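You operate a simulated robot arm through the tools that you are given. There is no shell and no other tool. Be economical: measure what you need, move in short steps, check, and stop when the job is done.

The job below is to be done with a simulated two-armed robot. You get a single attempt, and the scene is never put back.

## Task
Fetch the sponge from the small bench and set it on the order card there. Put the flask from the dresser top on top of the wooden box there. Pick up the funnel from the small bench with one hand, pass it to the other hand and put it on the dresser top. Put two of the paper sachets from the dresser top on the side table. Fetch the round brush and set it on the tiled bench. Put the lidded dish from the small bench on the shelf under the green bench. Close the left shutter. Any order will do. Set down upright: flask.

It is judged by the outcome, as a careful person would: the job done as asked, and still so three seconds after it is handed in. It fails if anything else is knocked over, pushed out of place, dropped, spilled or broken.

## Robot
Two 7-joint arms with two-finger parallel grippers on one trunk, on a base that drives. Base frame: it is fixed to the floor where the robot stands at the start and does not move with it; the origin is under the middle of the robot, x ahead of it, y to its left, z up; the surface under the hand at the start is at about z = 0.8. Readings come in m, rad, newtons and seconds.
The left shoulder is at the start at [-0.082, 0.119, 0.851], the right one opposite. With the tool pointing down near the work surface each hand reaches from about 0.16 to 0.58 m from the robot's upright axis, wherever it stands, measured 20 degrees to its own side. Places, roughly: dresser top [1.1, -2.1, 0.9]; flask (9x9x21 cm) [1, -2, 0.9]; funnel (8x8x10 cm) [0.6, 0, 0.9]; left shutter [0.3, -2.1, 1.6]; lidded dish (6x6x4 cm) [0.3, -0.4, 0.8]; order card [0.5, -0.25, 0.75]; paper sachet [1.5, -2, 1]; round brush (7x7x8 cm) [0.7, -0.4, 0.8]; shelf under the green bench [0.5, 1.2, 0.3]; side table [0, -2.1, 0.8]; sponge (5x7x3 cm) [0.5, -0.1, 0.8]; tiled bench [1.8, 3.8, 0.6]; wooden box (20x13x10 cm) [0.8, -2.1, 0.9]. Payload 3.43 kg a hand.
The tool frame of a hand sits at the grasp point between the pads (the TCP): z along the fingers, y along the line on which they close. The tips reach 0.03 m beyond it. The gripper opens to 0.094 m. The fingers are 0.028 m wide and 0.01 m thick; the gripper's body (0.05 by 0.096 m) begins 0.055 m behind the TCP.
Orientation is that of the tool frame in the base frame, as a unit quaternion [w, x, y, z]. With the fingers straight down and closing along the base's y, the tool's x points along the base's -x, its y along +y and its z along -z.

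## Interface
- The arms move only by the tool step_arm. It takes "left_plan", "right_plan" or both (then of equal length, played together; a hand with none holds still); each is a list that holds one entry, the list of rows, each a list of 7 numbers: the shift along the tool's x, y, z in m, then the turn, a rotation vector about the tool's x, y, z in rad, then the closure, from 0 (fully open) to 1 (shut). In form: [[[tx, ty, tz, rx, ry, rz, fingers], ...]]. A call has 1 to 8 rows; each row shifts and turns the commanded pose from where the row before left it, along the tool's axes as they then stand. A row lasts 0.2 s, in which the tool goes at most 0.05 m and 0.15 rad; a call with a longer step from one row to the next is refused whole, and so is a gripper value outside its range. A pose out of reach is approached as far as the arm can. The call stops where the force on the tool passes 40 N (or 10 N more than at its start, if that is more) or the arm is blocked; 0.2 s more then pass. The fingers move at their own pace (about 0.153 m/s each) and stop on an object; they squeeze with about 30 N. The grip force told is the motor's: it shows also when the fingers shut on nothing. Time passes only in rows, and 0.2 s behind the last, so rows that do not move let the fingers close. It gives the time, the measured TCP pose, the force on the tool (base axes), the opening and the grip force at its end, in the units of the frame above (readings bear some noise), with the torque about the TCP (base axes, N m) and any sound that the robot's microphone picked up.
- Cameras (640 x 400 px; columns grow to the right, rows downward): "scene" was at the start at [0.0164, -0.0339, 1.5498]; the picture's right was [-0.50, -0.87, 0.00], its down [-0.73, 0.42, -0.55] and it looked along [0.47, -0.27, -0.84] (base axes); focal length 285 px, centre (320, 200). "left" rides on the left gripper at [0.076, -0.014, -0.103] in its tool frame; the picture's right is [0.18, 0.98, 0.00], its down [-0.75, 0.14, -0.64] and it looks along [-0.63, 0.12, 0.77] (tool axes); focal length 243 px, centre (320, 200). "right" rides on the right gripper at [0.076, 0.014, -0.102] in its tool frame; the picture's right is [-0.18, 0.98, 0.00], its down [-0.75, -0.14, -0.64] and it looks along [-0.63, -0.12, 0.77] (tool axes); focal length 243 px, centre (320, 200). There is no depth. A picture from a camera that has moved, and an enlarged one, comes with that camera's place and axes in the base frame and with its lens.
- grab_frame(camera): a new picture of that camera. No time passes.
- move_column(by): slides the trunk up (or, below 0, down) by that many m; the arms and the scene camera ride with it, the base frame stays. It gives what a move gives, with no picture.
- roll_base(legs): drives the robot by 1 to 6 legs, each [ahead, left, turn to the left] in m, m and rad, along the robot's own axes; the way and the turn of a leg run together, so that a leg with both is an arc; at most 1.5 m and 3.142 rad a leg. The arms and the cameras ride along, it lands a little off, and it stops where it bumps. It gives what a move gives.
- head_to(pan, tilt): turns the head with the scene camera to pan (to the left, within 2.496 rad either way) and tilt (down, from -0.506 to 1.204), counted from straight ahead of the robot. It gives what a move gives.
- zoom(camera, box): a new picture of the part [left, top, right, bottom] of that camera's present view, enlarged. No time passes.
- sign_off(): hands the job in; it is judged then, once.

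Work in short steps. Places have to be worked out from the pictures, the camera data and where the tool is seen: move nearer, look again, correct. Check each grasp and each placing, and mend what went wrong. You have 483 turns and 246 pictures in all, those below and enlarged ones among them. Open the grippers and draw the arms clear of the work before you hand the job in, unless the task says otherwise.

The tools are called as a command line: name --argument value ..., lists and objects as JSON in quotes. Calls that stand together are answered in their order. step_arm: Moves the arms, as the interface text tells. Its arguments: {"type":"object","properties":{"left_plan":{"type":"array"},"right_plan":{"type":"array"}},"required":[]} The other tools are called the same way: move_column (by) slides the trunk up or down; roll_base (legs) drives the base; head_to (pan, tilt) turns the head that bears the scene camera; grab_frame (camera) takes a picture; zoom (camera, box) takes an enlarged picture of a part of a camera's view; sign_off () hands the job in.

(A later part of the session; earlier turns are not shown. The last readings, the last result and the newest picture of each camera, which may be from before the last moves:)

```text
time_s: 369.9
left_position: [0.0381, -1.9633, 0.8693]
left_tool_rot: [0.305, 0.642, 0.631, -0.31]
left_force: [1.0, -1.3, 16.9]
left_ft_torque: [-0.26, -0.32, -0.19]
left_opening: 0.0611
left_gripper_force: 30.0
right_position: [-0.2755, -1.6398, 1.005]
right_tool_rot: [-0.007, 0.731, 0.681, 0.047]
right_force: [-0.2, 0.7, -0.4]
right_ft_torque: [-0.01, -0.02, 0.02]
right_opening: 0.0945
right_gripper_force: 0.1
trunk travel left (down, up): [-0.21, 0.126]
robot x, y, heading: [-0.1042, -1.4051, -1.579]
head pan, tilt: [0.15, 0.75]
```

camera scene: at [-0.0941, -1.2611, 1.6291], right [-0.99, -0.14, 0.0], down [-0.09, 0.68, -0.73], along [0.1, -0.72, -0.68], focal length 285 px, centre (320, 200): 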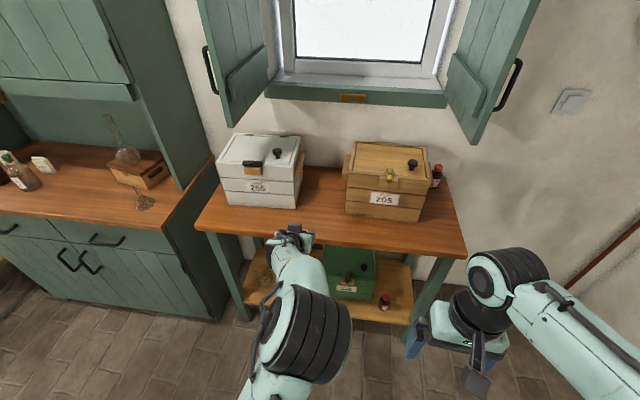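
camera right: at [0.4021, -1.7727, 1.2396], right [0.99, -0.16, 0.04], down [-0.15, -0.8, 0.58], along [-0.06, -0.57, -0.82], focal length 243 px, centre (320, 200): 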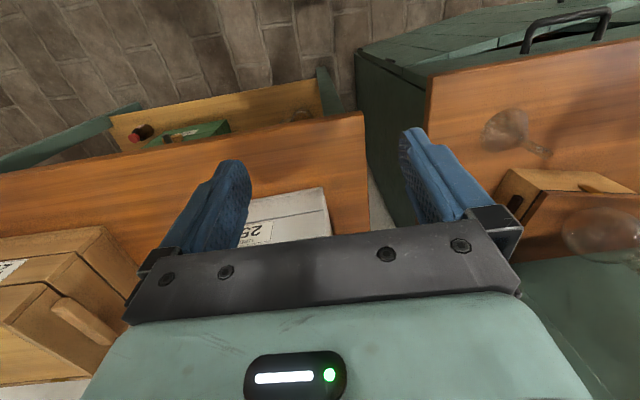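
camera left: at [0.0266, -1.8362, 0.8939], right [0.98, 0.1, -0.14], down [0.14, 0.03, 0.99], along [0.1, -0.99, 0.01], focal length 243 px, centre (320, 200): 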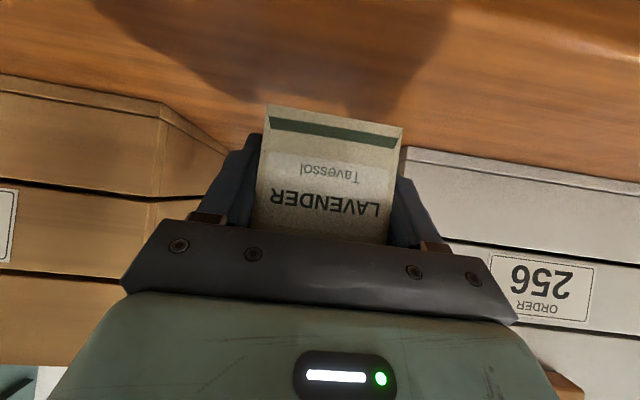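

Contact (17 N). I relax 2 mm, open and withdraw.

move_column --by 0.002

step_arm --left_plan '[[[0, 0, 0, 0, 0, 0, 0.5], [0, 0, 0, 0, 0, 0, 0.2], [0, 0, 0, 0, 0, 0, 0], [0, 0, 0, 0, 0, 0, 0], [0, 0, -0.03, 0, 0, 0, 0], [0, 0, -0.04, 0, 0, 0, 0], [0, 0, -0.04, 0, 0, 0, 0]]]'

grab_frame --camera "left"

```text
time_s: 370.5
left_position: [0.0384, -1.9652, 0.8693]
left_tool_rot: [0.304, 0.642, 0.632, -0.308]
left_force: [1.9, -8.0, 16.6]
left_ft_torque: [-0.48, -0.25, -0.2]
left_opening: 0.0611
left_gripper_force: 30.1
right_position: [-0.2761, -1.6407, 1.0059]
right_tool_rot: [-0.009, 0.731, 0.681, 0.047]
right_force: [-0.1, 0.5, -0.1]
right_ft_torque: [-0.01, 0.02, -0.02]
right_opening: 0.094
right_gripper_force: 0.1
trunk travel left (down, up): [-0.212, 0.124]
robot x, y, heading: [-0.11, -1.4098, -1.58]
head pan, tilt: [0.15, 0.75]
```

```text
time_s: 372.1
left_position: [0.0414, -1.8778, 0.938]
left_tool_rot: [0.302, 0.644, 0.631, -0.309]
left_force: [-0.5, -0.1, 0.1]
left_ft_torque: [-0.03, 0.02, 0.01]
left_opening: 0.0941
left_gripper_force: 0.1
right_position: [-0.2749, -1.6397, 1.0071]
right_tool_rot: [-0.007, 0.731, 0.681, 0.046]
right_force: [0.4, 0.0, -0.8]
right_ft_torque: [0.0, 0.03, -0.01]
right_opening: 0.0942
right_gripper_force: 0.0
trunk travel left (down, up): [-0.212, 0.124]
robot x, y, heading: [-0.1085, -1.4024, -1.581]
head pan, tilt: [0.15, 0.75]
```

```text
70 pictures are left
camera left: at [0.0295, -1.7482, 0.9433], right [0.98, 0.1, -0.14], down [0.14, 0.02, 0.99], along [0.1, -0.99, 0.01], focal length 243 px, centre (320, 200)
```

left: 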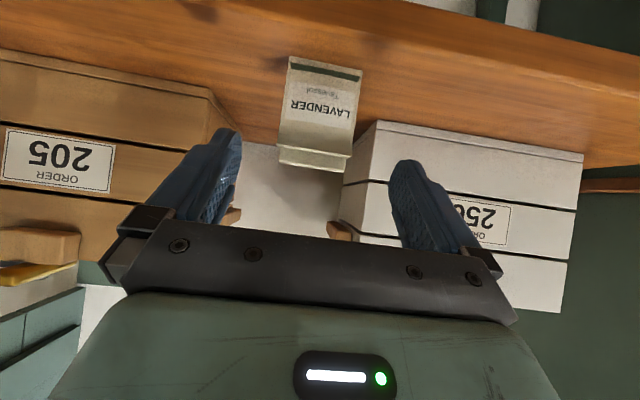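

The sachet stands on the side table. Since I'm here, I back off and look at the window's left shutter.

roll_base --legs '[[-0.35, 0, 0]]'

move_column --by 0.12

head_to --pan 0.1 --tilt 0.1

grab_frame --camera "scene"

```text
time_s: 374.4
left_position: [0.0429, -1.5221, 0.9396]
left_tool_rot: [0.303, 0.642, 0.633, -0.307]
left_force: [-0.3, -0.1, -0.5]
left_ft_torque: [0.04, 0.01, 0.03]
left_opening: 0.0941
left_gripper_force: 0.1
right_position: [-0.2711, -1.2868, 1.0065]
right_tool_rot: [-0.009, 0.73, 0.682, 0.047]
right_force: [0.7, -0.6, 0.3]
right_ft_torque: [-0.02, -0.01, 0.04]
right_opening: 0.0942
right_gripper_force: 0.2
trunk travel left (down, up): [-0.212, 0.124]
robot x, y, heading: [-0.1045, -1.05, -1.572]
head pan, tilt: [0.15, 0.75]
```

```text
time_s: 375.9
left_position: [0.0443, -1.5221, 1.0585]
left_tool_rot: [0.303, 0.642, 0.634, -0.308]
left_force: [-0.7, 0.8, 0.3]
left_ft_torque: [-0.04, 0.01, -0.01]
left_opening: 0.0941
left_gripper_force: 0.1
right_position: [-0.2734, -1.285, 1.1257]
right_tool_rot: [-0.008, 0.73, 0.682, 0.047]
right_force: [0.1, 0.3, 0.0]
right_ft_torque: [-0.03, 0.02, -0.02]
right_opening: 0.094
right_gripper_force: 0.0
trunk travel left (down, up): [-0.332, 0.004]
robot x, y, heading: [-0.1071, -1.0541, -1.578]
head pan, tilt: [0.15, 0.75]
```

```text
time_s: 376.9
left_position: [0.0434, -1.5236, 1.0588]
left_tool_rot: [0.303, 0.642, 0.633, -0.307]
left_force: [0.1, 0.6, -0.8]
left_ft_torque: [-0.03, -0.04, -0.02]
left_opening: 0.0939
left_gripper_force: 0.1
right_position: [-0.2719, -1.2876, 1.1266]
right_tool_rot: [-0.009, 0.729, 0.683, 0.046]
right_force: [-0.2, -0.6, -0.3]
right_ft_torque: [0.02, -0.01, -0.01]
right_opening: 0.094
right_gripper_force: 0.1
trunk travel left (down, up): [-0.332, 0.004]
robot x, y, heading: [-0.1058, -1.0523, -1.577]
head pan, tilt: [0.099, 0.099]
```

```text
69 pictures are left
camera scene: at [-0.0962, -1.0971, 1.688], right [-1.0, -0.09, 0.0], down [-0.01, 0.1, -0.99], along [0.09, -0.99, -0.1], focal length 285 px, centre (320, 200)
```

scene: 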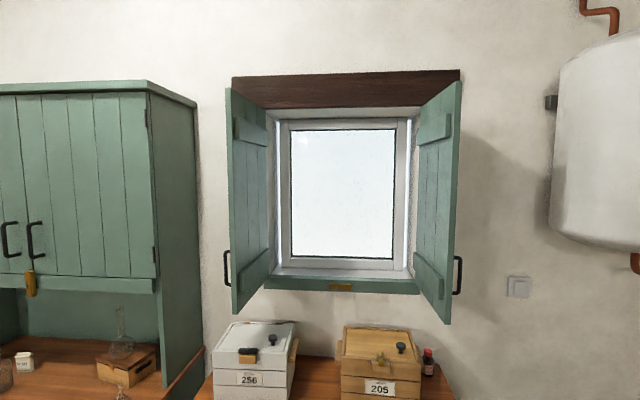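

The left shutter stands about perpendicular to the wall: hinge near (0.26, -2.39), free lower corner near (0.27, -2.0), bottom z ≈ 1.2. I'll close it by pushing its outer face with the closed left hand, arm stretched. First I shape the arm here in free space: fist closed, raised, tilted forward.

step_arm --left_plan '[[[-0.04, 0, 0.0, 0, 0, 0, 1], [-0.04, 0, -0.01, 0, -0.05, 0, 1], [-0.04, 0, -0.01, 0, -0.08, 0, 1], [-0.04, 0, 0.0, 0, -0.1, 0, 1], [-0.04, 0, 0.01, 0, -0.1, 0, 1], [-0.03, 0, 0.03, 0, -0.1, 0, 1], [-0.02, 0, 0.03, 0, -0.1, 0, 1]]]'

grab_frame --camera "scene"

```text
time_s: 378.5
left_position: [0.0418, -1.7017, 1.2595]
left_tool_rot: [0.459, 0.539, 0.532, -0.464]
left_force: [0.1, -1.0, 0.1]
left_ft_torque: [0.02, 0.0, -0.01]
left_opening: 0.0003
left_gripper_force: 30.5
right_position: [-0.2736, -1.2883, 1.1272]
right_tool_rot: [-0.009, 0.73, 0.682, 0.046]
right_force: [0.3, 0.2, 0.1]
right_ft_torque: [-0.03, 0.03, 0.02]
right_opening: 0.0943
right_gripper_force: 0.1
trunk travel left (down, up): [-0.332, 0.004]
robot x, y, heading: [-0.1054, -1.0529, -1.575]
head pan, tilt: [0.099, 0.099]
```

```text
68 pictures are left
camera scene: at [-0.0972, -1.0981, 1.6881], right [-1.0, -0.09, 0.0], down [-0.01, 0.1, -0.99], along [0.09, -0.99, -0.1], focal length 285 px, centre (320, 200)
```

scene: 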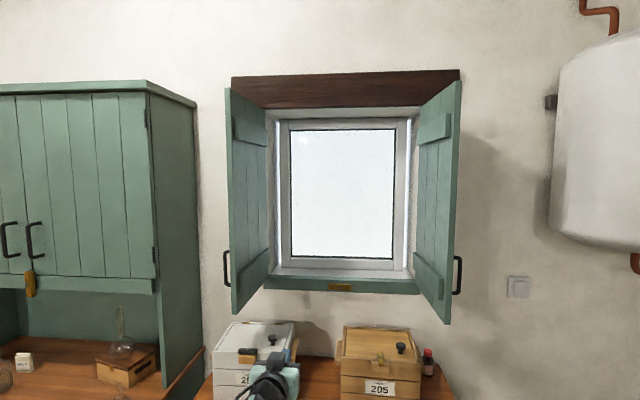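

Reach is good: 0.65 m ahead at z 1.26. I strafe left so the fist passes outside the shutter, lower slightly to stay under its handle, then drive forward.

step_arm --left_plan '[[[0.022, 0, 0.003, 0, 0, 0, 1]]]'

roll_base --legs '[[0, 0.32, 0], [0.31, 0, 0]]'

head_to --pan 0.1 --tilt 0.4

grab_frame --camera "scene"

```text
time_s: 378.9
left_position: [0.0418, -1.7011, 1.2377]
left_tool_rot: [0.458, 0.54, 0.531, -0.465]
left_force: [0.8, 0.2, -0.8]
left_ft_torque: [0.0, -0.02, -0.02]
left_opening: 0.0
left_gripper_force: 29.7
right_position: [-0.2722, -1.2873, 1.1269]
right_tool_rot: [-0.008, 0.729, 0.683, 0.047]
right_force: [0.5, -0.6, 0.2]
right_ft_torque: [0.04, 0.03, -0.01]
right_opening: 0.0939
right_gripper_force: 0.0
trunk travel left (down, up): [-0.332, 0.004]
robot x, y, heading: [-0.1055, -1.0507, -1.578]
head pan, tilt: [0.099, 0.099]
```

```text
time_s: 384.0
left_position: [0.3572, -2.0199, 1.2367]
left_tool_rot: [0.457, 0.541, 0.531, -0.466]
left_force: [0.6, 0.3, -0.2]
left_ft_torque: [0.0, 0.01, 0.01]
left_opening: 0.0
left_gripper_force: 29.9
right_position: [0.0438, -1.6052, 1.1259]
right_tool_rot: [-0.008, 0.732, 0.68, 0.047]
right_force: [-0.4, -0.5, 0.6]
right_ft_torque: [-0.04, 0.01, 0.02]
right_opening: 0.0941
right_gripper_force: 0.2
trunk travel left (down, up): [-0.332, 0.004]
robot x, y, heading: [0.2131, -1.3718, -1.588]
head pan, tilt: [0.099, 0.099]
```

```text
time_s: 384.8
left_position: [0.3566, -2.0198, 1.2367]
left_tool_rot: [0.457, 0.54, 0.531, -0.466]
left_force: [0.5, 0.1, -0.2]
left_ft_torque: [0.03, -0.01, 0.01]
left_opening: 0.0001
left_gripper_force: 29.9
right_position: [0.0436, -1.6056, 1.1263]
right_tool_rot: [-0.008, 0.731, 0.681, 0.047]
right_force: [-1.2, -0.5, -0.3]
right_ft_torque: [0.03, -0.02, 0.0]
right_opening: 0.0939
right_gripper_force: 0.0
trunk travel left (down, up): [-0.332, 0.004]
robot x, y, heading: [0.2146, -1.3686, -1.587]
head pan, tilt: [0.099, 0.4]
```

```text
67 pictures are left
camera scene: at [0.2214, -1.4171, 1.6602], right [-1.0, -0.09, 0.0], down [-0.03, 0.39, -0.92], along [0.08, -0.92, -0.39], focal length 285 px, centre (320, 200)
```

scene: 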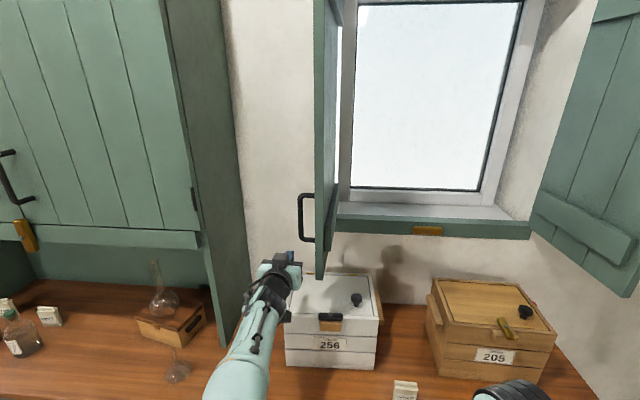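

The fist is outside the shutter with its tip past the free edge. I go 5 cm deeper, then push right by strafing.

roll_base --legs '[[0.05, 0, 0], [0, -0.17, 0]]'

grab_frame --camera "scene"

```text
time_s: 387.4
left_position: [0.189, -2.0674, 1.2372]
left_tool_rot: [0.458, 0.54, 0.531, -0.466]
left_force: [-0.1, -0.6, 0.4]
left_ft_torque: [-0.02, -0.01, 0.05]
left_opening: 0.0
left_gripper_force: 29.6
right_position: [-0.1233, -1.6549, 1.1263]
right_tool_rot: [-0.009, 0.731, 0.681, 0.048]
right_force: [-0.4, 0.8, -0.5]
right_ft_torque: [-0.03, -0.02, 0.0]
right_opening: 0.0942
right_gripper_force: 0.1
trunk travel left (down, up): [-0.332, 0.004]
robot x, y, heading: [0.0428, -1.4211, -1.58]
head pan, tilt: [0.099, 0.4]
```

```text
66 pictures are left
camera scene: at [0.053, -1.4658, 1.6602], right [-1.0, -0.09, 0.0], down [-0.04, 0.39, -0.92], along [0.08, -0.92, -0.39], focal length 285 px, centre (320, 200)
```

scene: 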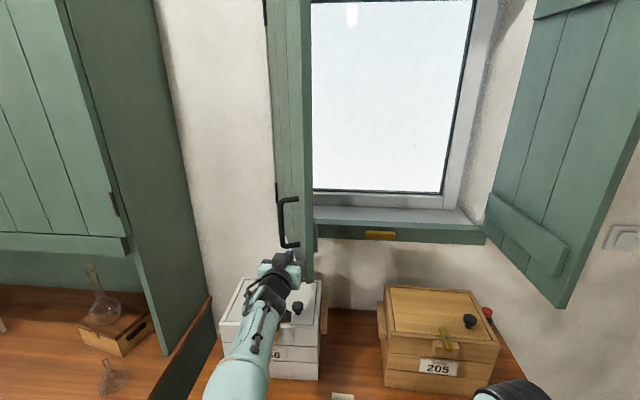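

The shutter is swinging. I continue forward and right.

roll_base --legs '[[0.03, -0.1, 0], [0.04, -0.08, 0]]'

grab_frame --camera "scene"

```text
time_s: 389.9
left_position: [0.0088, -2.1367, 1.237]
left_tool_rot: [0.457, 0.54, 0.532, -0.465]
left_force: [-0.3, -1.2, -1.2]
left_ft_torque: [0.02, -0.01, -0.01]
left_opening: 0.0004
left_gripper_force: 29.8
right_position: [-0.303, -1.7223, 1.1273]
right_tool_rot: [-0.008, 0.73, 0.682, 0.048]
right_force: [-0.2, -0.2, -0.2]
right_ft_torque: [-0.01, -0.03, -0.01]
right_opening: 0.0937
right_gripper_force: 0.1
trunk travel left (down, up): [-0.332, 0.004]
robot x, y, heading: [-0.1387, -1.4881, -1.581]
head pan, tilt: [0.099, 0.4]
```

```text
65 pictures are left
camera scene: at [-0.1273, -1.5334, 1.6601], right [-1.0, -0.09, 0.0], down [-0.04, 0.39, -0.92], along [0.08, -0.92, -0.39], focal length 285 px, centre (320, 200)
```

scene: 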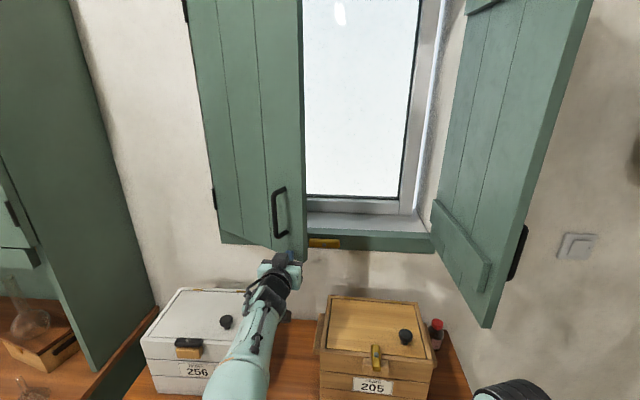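

About two thirds closed. I push on forward and right, keeping the base short of the table.

roll_base --legs '[[0.05, -0.04, 0], [0.035, -0.03, 0]]'

step_arm --left_plan '[[[-0.006, 0, 0.03, 0, -0.04, 0, 1], [-0.004, 0, 0.03, 0, -0.04, 0, 1]]]'

grab_frame --camera "scene"

```text
time_s: 391.5
left_position: [-0.0629, -2.2184, 1.2364]
left_tool_rot: [0.457, 0.541, 0.531, -0.466]
left_force: [0.2, 0.7, 0.1]
left_ft_torque: [-0.01, -0.01, 0.02]
left_opening: 0.0002
left_gripper_force: 30.2
right_position: [-0.3728, -1.8041, 1.126]
right_tool_rot: [-0.008, 0.73, 0.681, 0.047]
right_force: [-0.8, 0.2, 0.2]
right_ft_torque: [0.0, -0.01, 0.0]
right_opening: 0.094
right_gripper_force: 0.0
trunk travel left (down, up): [-0.332, 0.004]
robot x, y, heading: [-0.2041, -1.5718, -1.58]
head pan, tilt: [0.099, 0.4]
```

```text
time_s: 392.1
left_position: [-0.062, -2.2491, 1.2399]
left_tool_rot: [0.469, 0.53, 0.521, -0.477]
left_force: [-0.8, -0.8, -1.1]
left_ft_torque: [0.0, 0.05, 0.02]
left_opening: 0.0001
left_gripper_force: 29.7
left hand out of reach, approached as far as the arm can: row 2
right_position: [-0.3747, -1.8052, 1.1265]
right_tool_rot: [-0.008, 0.731, 0.681, 0.047]
right_force: [0.0, 0.3, -0.1]
right_ft_torque: [0.0, 0.02, 0.01]
right_opening: 0.094
right_gripper_force: 0.0
trunk travel left (down, up): [-0.332, 0.004]
robot x, y, heading: [-0.205, -1.5675, -1.575]
head pan, tilt: [0.099, 0.4]
```

```text
64 pictures are left
camera scene: at [-0.1982, -1.6161, 1.6602], right [-1.0, -0.09, 0.0], down [-0.04, 0.39, -0.92], along [0.08, -0.92, -0.39], focal length 285 px, centre (320, 200)
```

scene: 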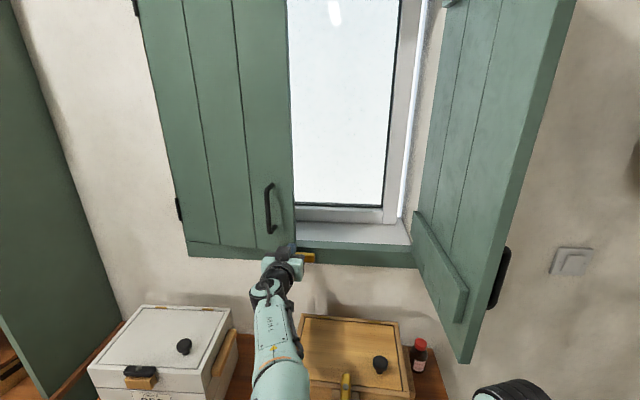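

Nearly flush. I press a little further with the base to seat it, watching the force.

roll_base --legs '[[0.03, 0, 0]]'

zoom --camera "scene" --box '[120, 120, 440, 320]'

```text
time_s: 393.0
left_position: [-0.0615, -2.2761, 1.24]
left_tool_rot: [0.469, 0.53, 0.522, -0.476]
left_force: [0.3, -0.7, -0.3]
left_ft_torque: [0.04, 0.02, 0.02]
left_opening: 0.0
left_gripper_force: 30.3
right_position: [-0.3757, -1.8314, 1.126]
right_tool_rot: [-0.008, 0.731, 0.681, 0.046]
right_force: [-0.2, 0.0, 0.4]
right_ft_torque: [-0.02, 0.0, 0.0]
right_opening: 0.0942
right_gripper_force: 0.0
trunk travel left (down, up): [-0.332, 0.004]
robot x, y, heading: [-0.2106, -1.6039, -1.58]
head pan, tilt: [0.099, 0.4]
```

```text
2.00 times, centred on (280, 220) of scene
camera zoom: at [-0.199, -1.6426, 1.6598], right [-1.0, -0.09, 0.0], down [-0.04, 0.39, -0.92], along [0.08, -0.92, -0.39], focal length 570 px, centre (400, 160)
```

zoom: 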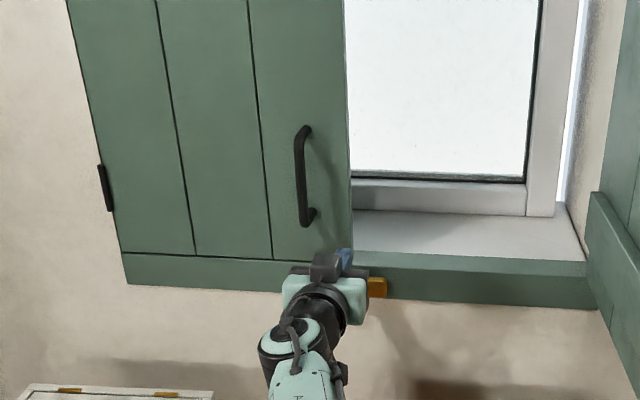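

It looks nearly flush, but no force is felt yet. I extend the arm a bit more to press.

step_arm --left_plan '[[[-0.004, 0, 0.02, 0, -0.08, 0, 1], [-0.004, 0, 0.02, 0, -0.08, 0, 1], [0, 0, 0.02, 0, -0.05, 0, 1]]]'

grab_frame --camera "left"

```text
time_s: 393.8
left_position: [-0.118, -2.298, 1.2954]
left_tool_rot: [-0.52, -0.478, -0.469, 0.53]
left_force: [-0.9, -0.2, 0.1]
left_ft_torque: [0.01, 0.03, -0.01]
left_opening: 0.0
left_gripper_force: 29.9
left hand out of reach, approached as far as the arm can: row 1, 2, 3
right_position: [-0.3759, -1.8347, 1.1279]
right_tool_rot: [-0.007, 0.73, 0.681, 0.047]
right_force: [-0.2, 0.2, 0.5]
right_ft_torque: [0.01, -0.01, 0.03]
right_opening: 0.0938
right_gripper_force: 0.2
trunk travel left (down, up): [-0.332, 0.004]
robot x, y, heading: [-0.2048, -1.5998, -1.577]
head pan, tilt: [0.099, 0.4]
```

```text
62 pictures are left
camera left: at [-0.1296, -2.2017, 1.2094], right [0.98, -0.04, -0.18], down [0.15, 0.71, 0.68], along [0.11, -0.7, 0.71], focal length 243 px, centre (320, 200)
```

left: 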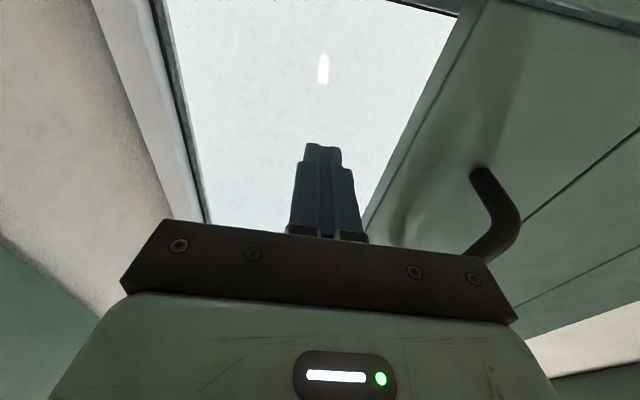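

The hand slid past the shutter's free edge. I retract a little, shift left onto its face below the handle, and press again.

roll_base --legs '[[-0.1, 0, 0], [0, 0.1, 0]]'

step_arm --left_plan '[[[0.03, 0, 0, 0, 0, 0, 1], [0.015, 0, 0, 0, 0, 0, 1]]]'

grab_frame --camera "scene"

grab_frame --camera "left"

```text
time_s: 396.1
left_position: [-0.0162, -2.1959, 1.2949]
left_tool_rot: [-0.52, -0.477, -0.469, 0.53]
left_force: [0.5, 0.3, 0.3]
left_ft_torque: [0.02, -0.01, -0.02]
left_opening: 0.0
left_gripper_force: 30.2
right_position: [-0.2724, -1.734, 1.1271]
right_tool_rot: [-0.008, 0.73, 0.682, 0.047]
right_force: [-0.1, -0.7, 1.6]
right_ft_torque: [-0.02, 0.01, 0.03]
right_opening: 0.0938
right_gripper_force: 0.0
trunk travel left (down, up): [-0.332, 0.004]
robot x, y, heading: [-0.1061, -1.5011, -1.578]
head pan, tilt: [0.099, 0.4]
```

```text
time_s: 396.7
left_position: [-0.0163, -2.2006, 1.2511]
left_tool_rot: [-0.52, -0.478, -0.469, 0.53]
left_force: [-0.1, 0.0, 0.7]
left_ft_torque: [-0.02, 0.0, -0.01]
left_opening: 0.0002
left_gripper_force: 29.7
right_position: [-0.2737, -1.7346, 1.1271]
right_tool_rot: [-0.008, 0.731, 0.681, 0.047]
right_force: [-0.3, -0.1, -0.4]
right_ft_torque: [-0.01, -0.01, -0.01]
right_opening: 0.0942
right_gripper_force: 0.1
trunk travel left (down, up): [-0.332, 0.004]
robot x, y, heading: [-0.1075, -1.4996, -1.581]
head pan, tilt: [0.099, 0.4]
```

```text
61 pictures are left
camera scene: at [-0.0969, -1.5459, 1.6602], right [-1.0, -0.09, 0.0], down [-0.04, 0.39, -0.92], along [0.08, -0.92, -0.39], focal length 285 px, centre (320, 200)
```

scene: 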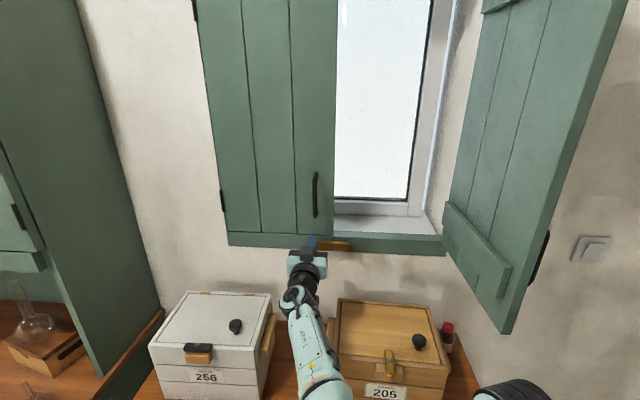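

```text
60 pictures are left
camera left: at [-0.0276, -2.1059, 1.1648], right [0.98, -0.04, -0.18], down [0.15, 0.71, 0.68], along [0.11, -0.7, 0.71], focal length 243 px, centre (320, 200)
```

left: 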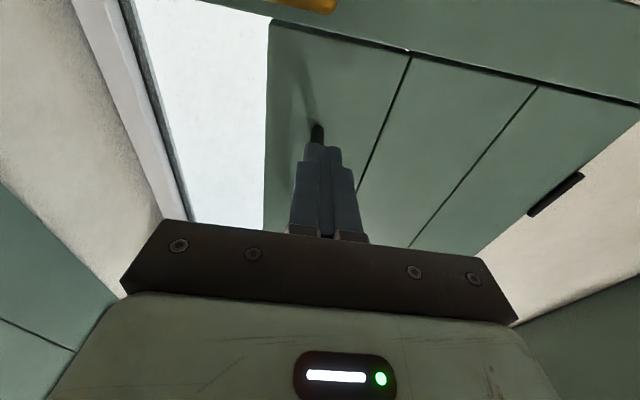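

The shutter's lower edge now runs parallel with the sill board. I press once more on the face to seat it.

roll_base --legs '[[0.1, 0, 0]]'

step_arm --left_plan '[[[0, 0, 0.02, 0, 0, 0, 1], [0, 0, 0.02, 0, 0, 0, 1]]]'

grab_frame --camera "left"

```text
time_s: 397.9
left_position: [-0.017, -2.2936, 1.2488]
left_tool_rot: [-0.519, -0.48, -0.472, 0.527]
left_force: [0.9, 0.6, -1.0]
left_ft_torque: [0.01, 0.01, -0.03]
left_opening: 0.0001
left_gripper_force: 29.9
right_position: [-0.2741, -1.829, 1.1263]
right_tool_rot: [-0.01, 0.731, 0.681, 0.049]
right_force: [-0.8, 0.4, -0.1]
right_ft_torque: [0.02, -0.02, -0.02]
right_opening: 0.0938
right_gripper_force: 0.0
trunk travel left (down, up): [-0.332, 0.004]
robot x, y, heading: [-0.1047, -1.5928, -1.578]
head pan, tilt: [0.099, 0.4]
stopped in leg 1: the force on the tool passed its limit at 175 N (the readings are from after the stop); the commanded pose is now the measured one
```

```text
time_s: 398.4
left_position: [-0.0169, -2.2923, 1.2488]
left_tool_rot: [-0.519, -0.48, -0.472, 0.527]
left_force: [-0.6, 0.4, 0.3]
left_ft_torque: [-0.01, 0.01, 0.01]
left_opening: 0.0001
left_gripper_force: 30.1
left hand out of reach, approached as far as the arm can: row 1, 2
right_position: [-0.2741, -1.8285, 1.126]
right_tool_rot: [-0.008, 0.731, 0.68, 0.048]
right_force: [-0.1, 1.4, 0.0]
right_ft_torque: [0.0, 0.0, 0.01]
right_opening: 0.0938
right_gripper_force: 0.0
trunk travel left (down, up): [-0.332, 0.004]
robot x, y, heading: [-0.1058, -1.5907, -1.576]
head pan, tilt: [0.099, 0.4]
```

```text
59 pictures are left
camera left: at [-0.0294, -2.1968, 1.1632], right [0.98, -0.03, -0.18], down [0.15, 0.71, 0.69], along [0.11, -0.7, 0.7], focal length 243 px, centre (320, 200)
```

left: 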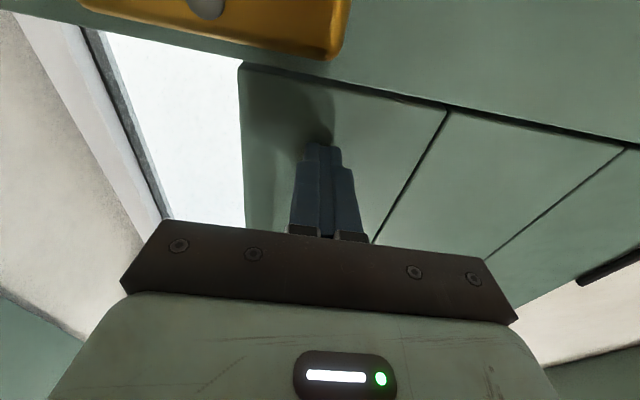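

It hit a firm stop, so the shutter is shut. I back off and verify from a distance.

roll_base --legs '[[-0.45, 0, 0]]'

head_to --pan 0.1 --tilt 0.3

grab_frame --camera "scene"

```text
time_s: 401.2
left_position: [-0.0126, -1.8375, 1.2488]
left_tool_rot: [-0.52, -0.478, -0.472, 0.527]
left_force: [-0.3, -0.1, 0.3]
left_ft_torque: [0.0, -0.01, 0.02]
left_opening: 0.0
left_gripper_force: 30.0
right_position: [-0.2697, -1.3726, 1.1271]
right_tool_rot: [-0.009, 0.73, 0.682, 0.048]
right_force: [0.2, 0.3, -0.3]
right_ft_torque: [0.0, -0.02, -0.02]
right_opening: 0.0939
right_gripper_force: 0.0
trunk travel left (down, up): [-0.332, 0.004]
robot x, y, heading: [-0.1053, -1.138, -1.579]
head pan, tilt: [0.099, 0.4]
```

```text
time_s: 401.9
left_position: [-0.0116, -1.8379, 1.2484]
left_tool_rot: [-0.519, -0.479, -0.472, 0.527]
left_force: [-0.2, 0.7, 0.4]
left_ft_torque: [-0.01, -0.02, 0.0]
left_opening: 0.0
left_gripper_force: 30.3
right_position: [-0.27, -1.3717, 1.1258]
right_tool_rot: [-0.009, 0.729, 0.682, 0.048]
right_force: [-0.8, -0.1, 0.2]
right_ft_torque: [-0.04, 0.01, 0.03]
right_opening: 0.0941
right_gripper_force: 0.0
trunk travel left (down, up): [-0.332, 0.004]
robot x, y, heading: [-0.1063, -1.1364, -1.583]
head pan, tilt: [0.099, 0.3]
```

```text
58 pictures are left
camera scene: at [-0.0945, -1.1841, 1.6694], right [-1.0, -0.09, 0.0], down [-0.03, 0.29, -0.96], along [0.09, -0.95, -0.3], focal length 285 px, centre (320, 200)
```

scene: 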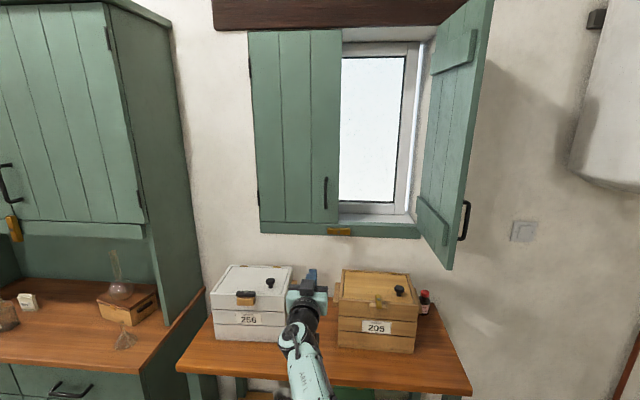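

The left shutter is closed. Now the second sachet: THYME, behind the jar's left, looks best reached with a steeper hand. I re-shape the left hand, retracting and tilting it back to about 40°.

step_arm --left_plan '[[[0, 0, -0.04, 0, 0.14, 0, 0.5], [0, 0, -0.04, 0, 0.14, 0, 0], [0, 0, -0.04, 0, 0.14, 0, 0], [0, 0, -0.04, 0, 0.14, 0, 0], [0, 0, -0.03, 0, 0.14, 0, 0], [0, 0, 0, 0, 0.14, 0, 0], [0, 0, 0, 0, 0.14, 0, 0]]]'

roll_base --legs '[[0, 1.35, 0]]'

head_to --pan 0.25 --tilt 0.75

grab_frame --camera "scene"

```text
time_s: 403.5
left_position: [-0.0101, -1.6528, 1.2779]
left_tool_rot: [0.235, 0.671, 0.661, -0.24]
left_force: [-0.3, 0.0, -1.1]
left_ft_torque: [0.0, 0.01, -0.01]
left_opening: 0.0941
left_gripper_force: 0.1
right_position: [-0.2712, -1.3742, 1.1255]
right_tool_rot: [-0.008, 0.73, 0.682, 0.048]
right_force: [-0.1, -0.3, 0.2]
right_ft_torque: [0.02, -0.01, -0.02]
right_opening: 0.0942
right_gripper_force: 0.0
trunk travel left (down, up): [-0.332, 0.004]
robot x, y, heading: [-0.1037, -1.1362, -1.577]
head pan, tilt: [0.099, 0.3]
```

```text
time_s: 415.2
left_position: [1.3152, -1.6565, 1.2791]
left_tool_rot: [0.237, 0.667, 0.665, -0.238]
left_force: [0.0, -0.1, 0.8]
left_ft_torque: [0.04, -0.01, -0.01]
left_opening: 0.094
left_gripper_force: 0.1
right_position: [1.0518, -1.378, 1.126]
right_tool_rot: [-0.01, 0.727, 0.685, 0.047]
right_force: [1.0, 0.8, -0.2]
right_ft_torque: [0.02, -0.01, 0.01]
right_opening: 0.0942
right_gripper_force: 0.1
trunk travel left (down, up): [-0.332, 0.004]
robot x, y, heading: [1.2191, -1.1406, -1.57]
head pan, tilt: [0.099, 0.3]
```

```text
time_s: 416.1
left_position: [1.3153, -1.6569, 1.2788]
left_tool_rot: [0.237, 0.667, 0.665, -0.239]
left_force: [-0.1, -1.0, -0.2]
left_ft_torque: [0.01, 0.01, -0.02]
left_opening: 0.0942
left_gripper_force: 0.0
right_position: [1.0535, -1.379, 1.1255]
right_tool_rot: [-0.009, 0.727, 0.685, 0.048]
right_force: [0.4, 0.1, 0.4]
right_ft_torque: [0.01, 0.01, 0.01]
right_opening: 0.0939
right_gripper_force: 0.0
trunk travel left (down, up): [-0.332, 0.004]
robot x, y, heading: [1.216, -1.1393, -1.569]
head pan, tilt: [0.25, 0.75]
```

```text
57 pictures are left
camera scene: at [1.2382, -1.1755, 1.6291], right [-0.97, -0.25, 0.0], down [-0.17, 0.66, -0.73], along [0.18, -0.71, -0.68], focal length 285 px, centre (320, 200)
```

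scene: 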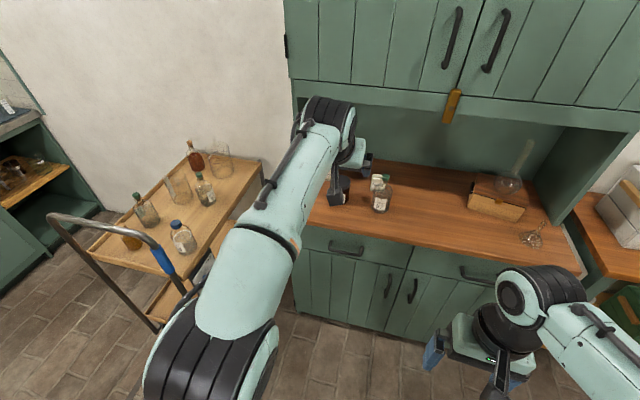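

The forearm hides the jar. I use the left hand camera to see THYME.

grab_frame --camera "left"

```text
56 pictures are left
camera left: at [1.3024, -1.5313, 1.3108], right [0.98, 0.14, -0.12], down [0.14, -0.18, 0.97], along [0.11, -0.97, -0.19], focal length 243 px, centre (320, 200)
```

left: 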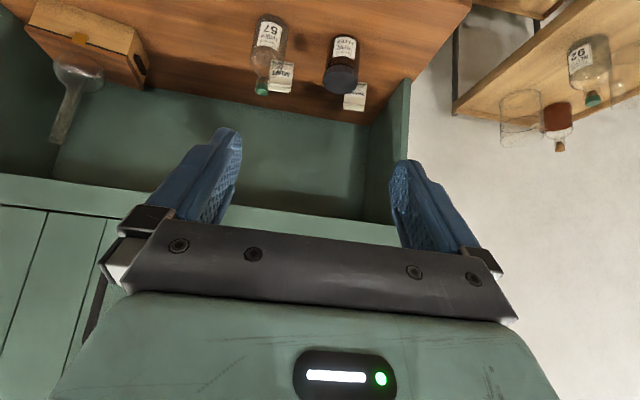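

THYME is at about (1.44, -2.135) and the jar at (1.37, -1.985). A hand tilted 38° and yawed about 25° (coming from the left-front) clears the jar. I set that yaw and lower the hand here in the open.

step_arm --left_plan '[[[0, 0, 0, 0.0895, 0, 0.1145, 0], [0, 0, 0, 0.0895, 0, 0.1145, 0], [0, 0, 0, 0.0895, 0, 0.1145, 0], [0.0277, 0, 0.0355, 0, 0, 0, 0], [0.0277, 0, 0.0355, 0, 0, 0, 0], [0.0277, 0, 0.0355, 0, 0, 0, 0], [0.0277, 0, 0.0355, 0, 0, 0, 0], [0.0277, 0, 0.0355, 0, 0, 0, 0]]]'

grab_frame --camera "scene"

grab_frame --camera "left"

```text
time_s: 417.9
left_position: [1.3161, -1.6598, 1.0548]
left_tool_rot: [0.184, 0.796, 0.503, -0.281]
left_force: [0.2, 0.7, -0.1]
left_ft_torque: [-0.02, -0.02, -0.06]
left_opening: 0.0939
left_gripper_force: 0.1
right_position: [1.0521, -1.3791, 1.1257]
right_tool_rot: [-0.009, 0.727, 0.685, 0.048]
right_force: [-0.1, 1.0, -0.4]
right_ft_torque: [0.03, -0.01, -0.02]
right_opening: 0.0939
right_gripper_force: 0.1
trunk travel left (down, up): [-0.332, 0.004]
robot x, y, heading: [1.2203, -1.1406, -1.572]
head pan, tilt: [0.25, 0.75]
```

```text
55 pictures are left
camera scene: at [1.2385, -1.1761, 1.6291], right [-0.97, -0.25, 0.0], down [-0.17, 0.66, -0.73], along [0.18, -0.71, -0.68], focal length 285 px, centre (320, 200)
```

scene: 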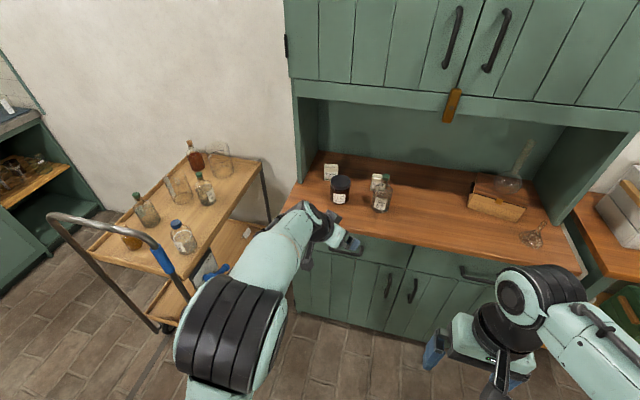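

```text
54 pictures are left
camera left: at [1.3563, -1.5401, 1.0846], right [0.95, -0.29, -0.11], down [0.04, -0.22, 0.98], along [-0.31, -0.93, -0.19], focal length 243 px, centre (320, 200)
```

left: 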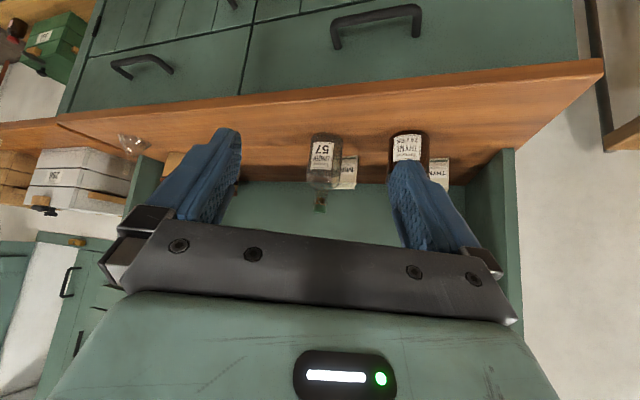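

The jar's centre is (1.37, -2.0) and THYME is at about (1.435, -2.145). I drive in, passing above the jar, to the start of the slanted approach.

roll_base --legs '[[0.2, 0.08, 0], [0.18, 0, 0]]'

grab_frame --camera "left"

grab_frame --camera "scene"

```text
time_s: 420.7
left_position: [1.3971, -2.038, 1.0534]
left_tool_rot: [0.184, 0.796, 0.504, -0.281]
left_force: [0.2, 0.4, -0.3]
left_ft_torque: [0.0, 0.02, 0.02]
left_opening: 0.0939
left_gripper_force: 0.1
right_position: [1.1338, -1.7573, 1.125]
right_tool_rot: [-0.009, 0.728, 0.684, 0.048]
right_force: [-0.3, 0.9, 0.1]
right_ft_torque: [0.0, -0.03, -0.01]
right_opening: 0.0942
right_gripper_force: 0.0
trunk travel left (down, up): [-0.332, 0.004]
robot x, y, heading: [1.2984, -1.5179, -1.566]
head pan, tilt: [0.25, 0.75]
```

```text
53 pictures are left
camera left: at [1.4377, -1.9183, 1.0849], right [0.95, -0.29, -0.11], down [0.04, -0.22, 0.97], along [-0.31, -0.93, -0.19], focal length 243 px, centre (320, 200)
```

left: 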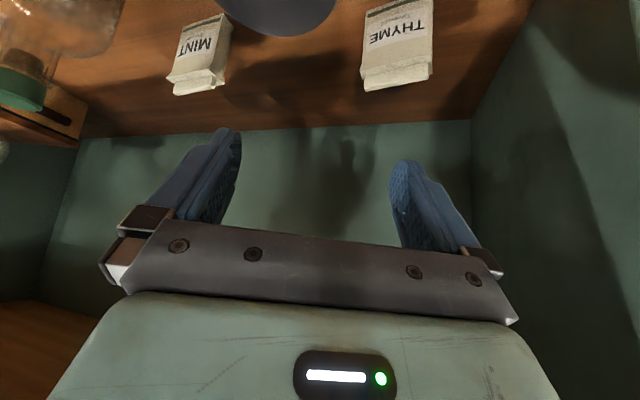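

```text
52 pictures are left
camera scene: at [1.3194, -1.5544, 1.6288], right [-0.97, -0.25, 0.0], down [-0.17, 0.66, -0.73], along [0.18, -0.71, -0.68], focal length 285 px, centre (320, 200)
```

scene: 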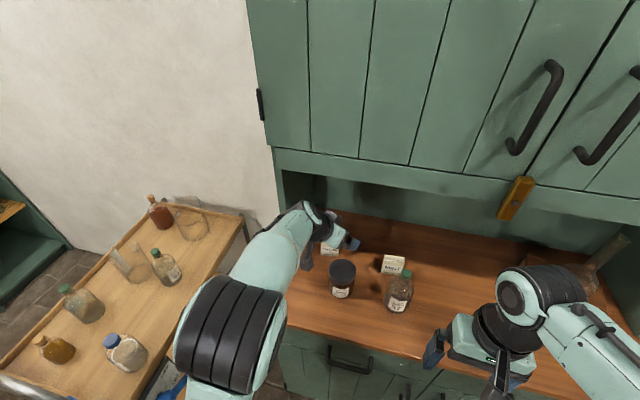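

The view is clear. I shift left onto the slanted approach line, then look.

step_arm --left_plan '[[[0.0195, 0.0355, 0.015, 0, 0, 0, 0.1], [0.0195, 0.0355, 0.015, 0, 0, 0, 0.1]]]'

grab_frame --camera "left"

```text
time_s: 421.3
left_position: [1.4635, -2.0587, 1.0049]
left_tool_rot: [0.184, 0.796, 0.503, -0.28]
left_force: [0.9, -1.3, 0.2]
left_ft_torque: [0.04, -0.05, 0.0]
left_opening: 0.0848
left_gripper_force: 0.0
right_position: [1.1323, -1.758, 1.1259]
right_tool_rot: [-0.01, 0.727, 0.685, 0.049]
right_force: [-1.7, 1.1, -0.6]
right_ft_torque: [-0.01, -0.02, 0.01]
right_opening: 0.0941
right_gripper_force: 0.0
trunk travel left (down, up): [-0.332, 0.004]
robot x, y, heading: [1.2949, -1.5237, -1.567]
head pan, tilt: [0.25, 0.75]
```

```text
51 pictures are left
camera left: at [1.5044, -1.9401, 1.0367], right [0.95, -0.29, -0.1], down [0.04, -0.22, 0.98], along [-0.31, -0.93, -0.19], focal length 243 px, centre (320, 200)
```

left: 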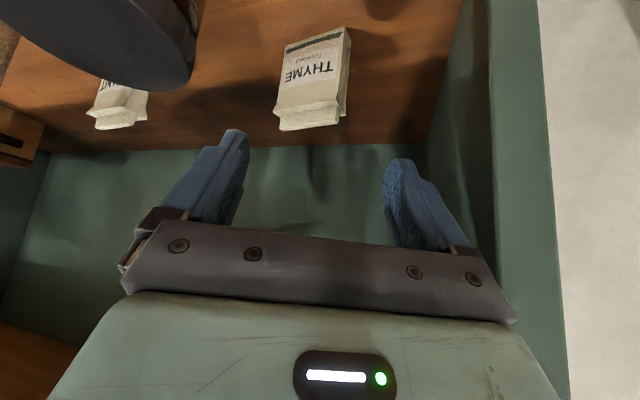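

On advancing 15 cm along the tool axis the grip lands on (1.424, -2.146), right at the sachet. I go halfway and check the clearance to the jar.

step_arm --left_plan '[[[0, 0, 0.037, 0, 0, 0, 0.1], [0, 0, 0.037, 0, 0, 0, 0.1]]]'

grab_frame --camera "left"

zoom --camera "scene" --box '[240, 180, 440, 320]'

```text
time_s: 421.9
left_position: [1.4387, -2.0701, 0.9712]
left_tool_rot: [0.184, 0.796, 0.503, -0.281]
left_force: [-0.5, 0.7, 0.5]
left_ft_torque: [0.0, -0.04, 0.01]
left_opening: 0.0846
left_gripper_force: 0.1
left hand out of reach, approached as far as the arm can: row 1, 2
right_position: [1.1345, -1.7588, 1.1252]
right_tool_rot: [-0.01, 0.727, 0.685, 0.048]
right_force: [0.9, -0.4, 0.1]
right_ft_torque: [-0.03, -0.01, 0.02]
right_opening: 0.0939
right_gripper_force: 0.0
trunk travel left (down, up): [-0.332, 0.004]
robot x, y, heading: [1.2993, -1.5206, -1.571]
head pan, tilt: [0.25, 0.75]
```

```text
50 pictures are left
camera left: at [1.4794, -1.9504, 1.003], right [0.95, -0.29, -0.11], down [0.04, -0.22, 0.98], along [-0.31, -0.93, -0.19], focal length 243 px, centre (320, 200)
```

left: 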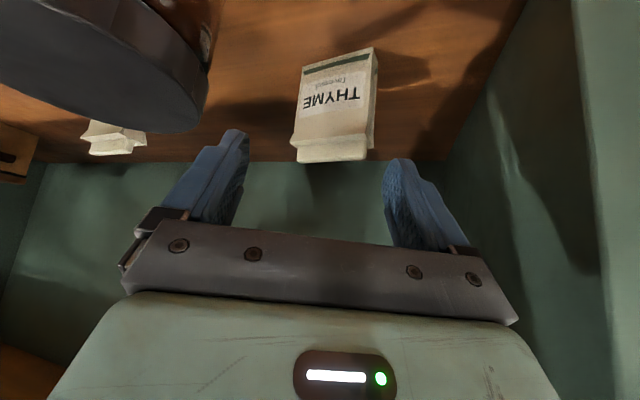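

```text
2.86 times, centred on (340, 250) of scene
camera zoom: at [1.3188, -1.5553, 1.629], right [-0.97, -0.25, 0.0], down [-0.17, 0.66, -0.73], along [0.18, -0.71, -0.68], focal length 814 px, centre (263, 57)
```

zoom: 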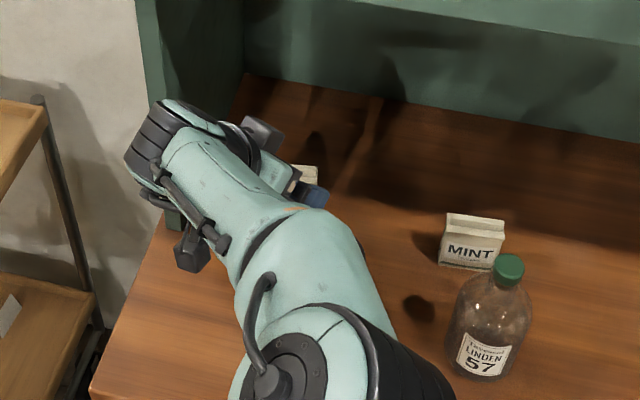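

The arm runs out of reach about 6 cm short. Standing slightly farther left would let the base go closer without touching the door handle. I back out a little and check the cart's clearance first.

step_arm --left_plan '[[[0, 0, -0.04, 0, 0, 0, 0], [0, 0, -0.04, 0, 0, 0, 0]]]'

roll_base --legs '[[-0.2, 0, 0]]'

head_to --pan 0.75 --tilt 0.95

grab_frame --camera "scene"

```text
time_s: 422.5
left_position: [1.4633, -2.0211, 1.0343]
left_tool_rot: [0.183, 0.796, 0.504, -0.281]
left_force: [0.6, -0.2, 0.0]
left_ft_torque: [0.02, 0.01, 0.03]
left_opening: 0.094
left_gripper_force: 0.0
right_position: [1.135, -1.7565, 1.1268]
right_tool_rot: [-0.009, 0.727, 0.685, 0.048]
right_force: [-0.3, -0.1, -0.6]
right_ft_torque: [-0.02, -0.02, 0.01]
right_opening: 0.094
right_gripper_force: 0.1
trunk travel left (down, up): [-0.332, 0.004]
robot x, y, heading: [1.2994, -1.5247, -1.568]
head pan, tilt: [0.25, 0.75]
```

```text
time_s: 424.1
left_position: [1.4626, -1.8267, 1.0355]
left_tool_rot: [0.183, 0.796, 0.503, -0.281]
left_force: [0.6, 0.1, 0.5]
left_ft_torque: [-0.02, 0.04, -0.03]
left_opening: 0.0941
left_gripper_force: 0.1
right_position: [1.1338, -1.5616, 1.1269]
right_tool_rot: [-0.009, 0.727, 0.685, 0.047]
right_force: [0.7, -0.7, 0.5]
right_ft_torque: [0.0, 0.0, 0.0]
right_opening: 0.094
right_gripper_force: 0.0
trunk travel left (down, up): [-0.332, 0.004]
robot x, y, heading: [1.2957, -1.3241, -1.574]
head pan, tilt: [0.25, 0.75]
```

```text
time_s: 425.0
left_position: [1.4603, -1.8243, 1.0357]
left_tool_rot: [0.184, 0.796, 0.503, -0.281]
left_force: [0.1, -1.0, -0.5]
left_ft_torque: [0.03, 0.01, -0.01]
left_opening: 0.0939
left_gripper_force: 0.1
right_position: [1.1322, -1.5601, 1.127]
right_tool_rot: [-0.009, 0.728, 0.684, 0.048]
right_force: [-0.2, -0.3, -0.6]
right_ft_torque: [-0.01, 0.02, 0.0]
right_opening: 0.0941
right_gripper_force: 0.1
trunk travel left (down, up): [-0.332, 0.004]
robot x, y, heading: [1.2965, -1.3231, -1.571]
head pan, tilt: [0.75, 0.949]
```

```text
48 pictures are left
camera scene: at [1.348, -1.3315, 1.6136], right [-0.73, -0.68, 0.0], down [-0.55, 0.59, -0.58], along [0.4, -0.43, -0.81], focal length 285 px, centre (320, 200)
```

scene: 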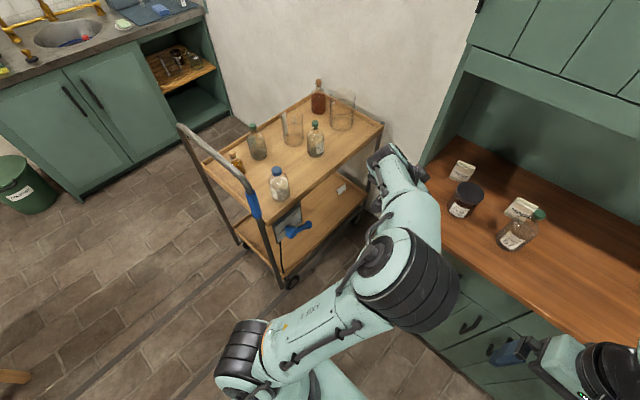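

The cart's nearest corner is at about (1.85, -1.62), so standing near x 1.45–1.51 is clear. I back up, set the arm to its final relative pose at sachet height, and check that it's reachable.

roll_base --legs '[[-0.16, 0, 0]]'

step_arm --left_plan '[[[-0.0025, -0.0243, 0.0337, 0, 0, 0, 0.1], [-0.0025, -0.0243, 0.0337, 0, 0, 0, 0.1], [-0.0025, -0.0243, 0.0337, 0, 0, 0, 0.1], [-0.0025, -0.0243, 0.0337, 0, 0, 0, 0.1], [-0.0025, -0.0243, 0.0337, 0, 0, 0, 0.1], [-0.0025, -0.0243, 0.0337, 0, 0, 0, 0.1]]]'

```text
time_s: 426.5
left_position: [1.4609, -1.6645, 1.034]
left_tool_rot: [0.183, 0.797, 0.502, -0.282]
left_force: [-0.8, 0.0, 0.4]
left_ft_torque: [-0.01, 0.03, 0.01]
left_opening: 0.0942
left_gripper_force: 0.0
right_position: [1.1324, -1.3984, 1.1271]
right_tool_rot: [-0.009, 0.728, 0.684, 0.048]
right_force: [-0.2, 0.2, -0.4]
right_ft_torque: [-0.01, -0.03, 0.01]
right_opening: 0.0937
right_gripper_force: 0.0
trunk travel left (down, up): [-0.332, 0.004]
robot x, y, heading: [1.2995, -1.1601, -1.574]
head pan, tilt: [0.75, 0.949]
```

```text
time_s: 427.9
left_position: [1.2696, -1.7297, 0.8866]
left_tool_rot: [0.184, 0.796, 0.503, -0.281]
left_force: [0.6, -0.2, 0.4]
left_ft_torque: [-0.01, 0.01, -0.02]
left_opening: 0.0845
left_gripper_force: 0.0
right_position: [1.1327, -1.3986, 1.1261]
right_tool_rot: [-0.01, 0.727, 0.684, 0.048]
right_force: [0.5, 0.0, 0.8]
right_ft_torque: [0.02, 0.03, 0.03]
right_opening: 0.0938
right_gripper_force: 0.1
trunk travel left (down, up): [-0.332, 0.004]
robot x, y, heading: [1.2995, -1.1636, -1.57]
head pan, tilt: [0.75, 0.949]
```

Reached cleanly. Earlier contacts suggest the counter is nearer z 0.86, so I raise the hand 2.5 cm before driving in over it.

step_arm --left_plan '[[[-0.0158, 0, -0.0194, 0, 0, 0, 0.1]]]'

roll_base --legs '[[0, 0.213, 0], [0.2, 0, 0]]'

grab_frame --camera "left"

```text
time_s: 428.3
left_position: [1.2691, -1.7284, 0.9119]
left_tool_rot: [0.183, 0.797, 0.503, -0.281]
left_force: [-0.3, -0.1, -0.3]
left_ft_torque: [0.02, 0.02, 0.04]
left_opening: 0.0845
left_gripper_force: 0.0
right_position: [1.1319, -1.3971, 1.1265]
right_tool_rot: [-0.009, 0.728, 0.684, 0.048]
right_force: [-0.6, 0.0, 0.6]
right_ft_torque: [0.0, 0.03, -0.04]
right_opening: 0.0941
right_gripper_force: 0.0
trunk travel left (down, up): [-0.332, 0.004]
robot x, y, heading: [1.2998, -1.1644, -1.574]
head pan, tilt: [0.75, 0.949]
```

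```text
time_s: 431.9
left_position: [1.4821, -1.9232, 0.9119]
left_tool_rot: [0.183, 0.797, 0.503, -0.28]
left_force: [0.8, -0.2, 0.1]
left_ft_torque: [0.02, -0.01, -0.02]
left_opening: 0.0845
left_gripper_force: 0.0
right_position: [1.3457, -1.5943, 1.1256]
right_tool_rot: [-0.01, 0.728, 0.684, 0.048]
right_force: [0.1, -0.5, 0.7]
right_ft_torque: [-0.01, -0.02, 0.01]
right_opening: 0.0942
right_gripper_force: 0.0
trunk travel left (down, up): [-0.332, 0.004]
robot x, y, heading: [1.5119, -1.3523, -1.566]
head pan, tilt: [0.75, 0.949]
```

```text
47 pictures are left
camera left: at [1.5241, -1.8049, 0.9423], right [0.95, -0.29, -0.11], down [0.04, -0.22, 0.97], along [-0.31, -0.93, -0.19], focal length 243 px, centre (320, 200)
```

left: 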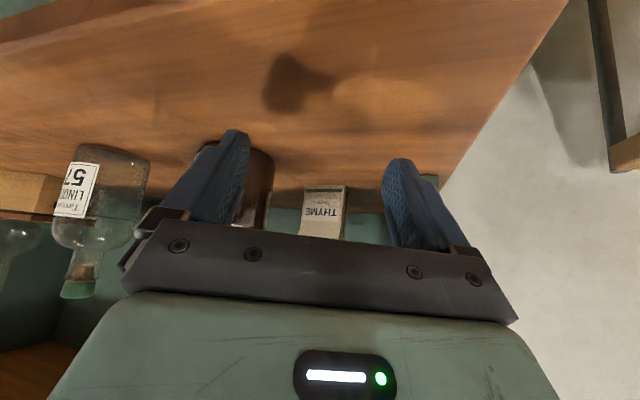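

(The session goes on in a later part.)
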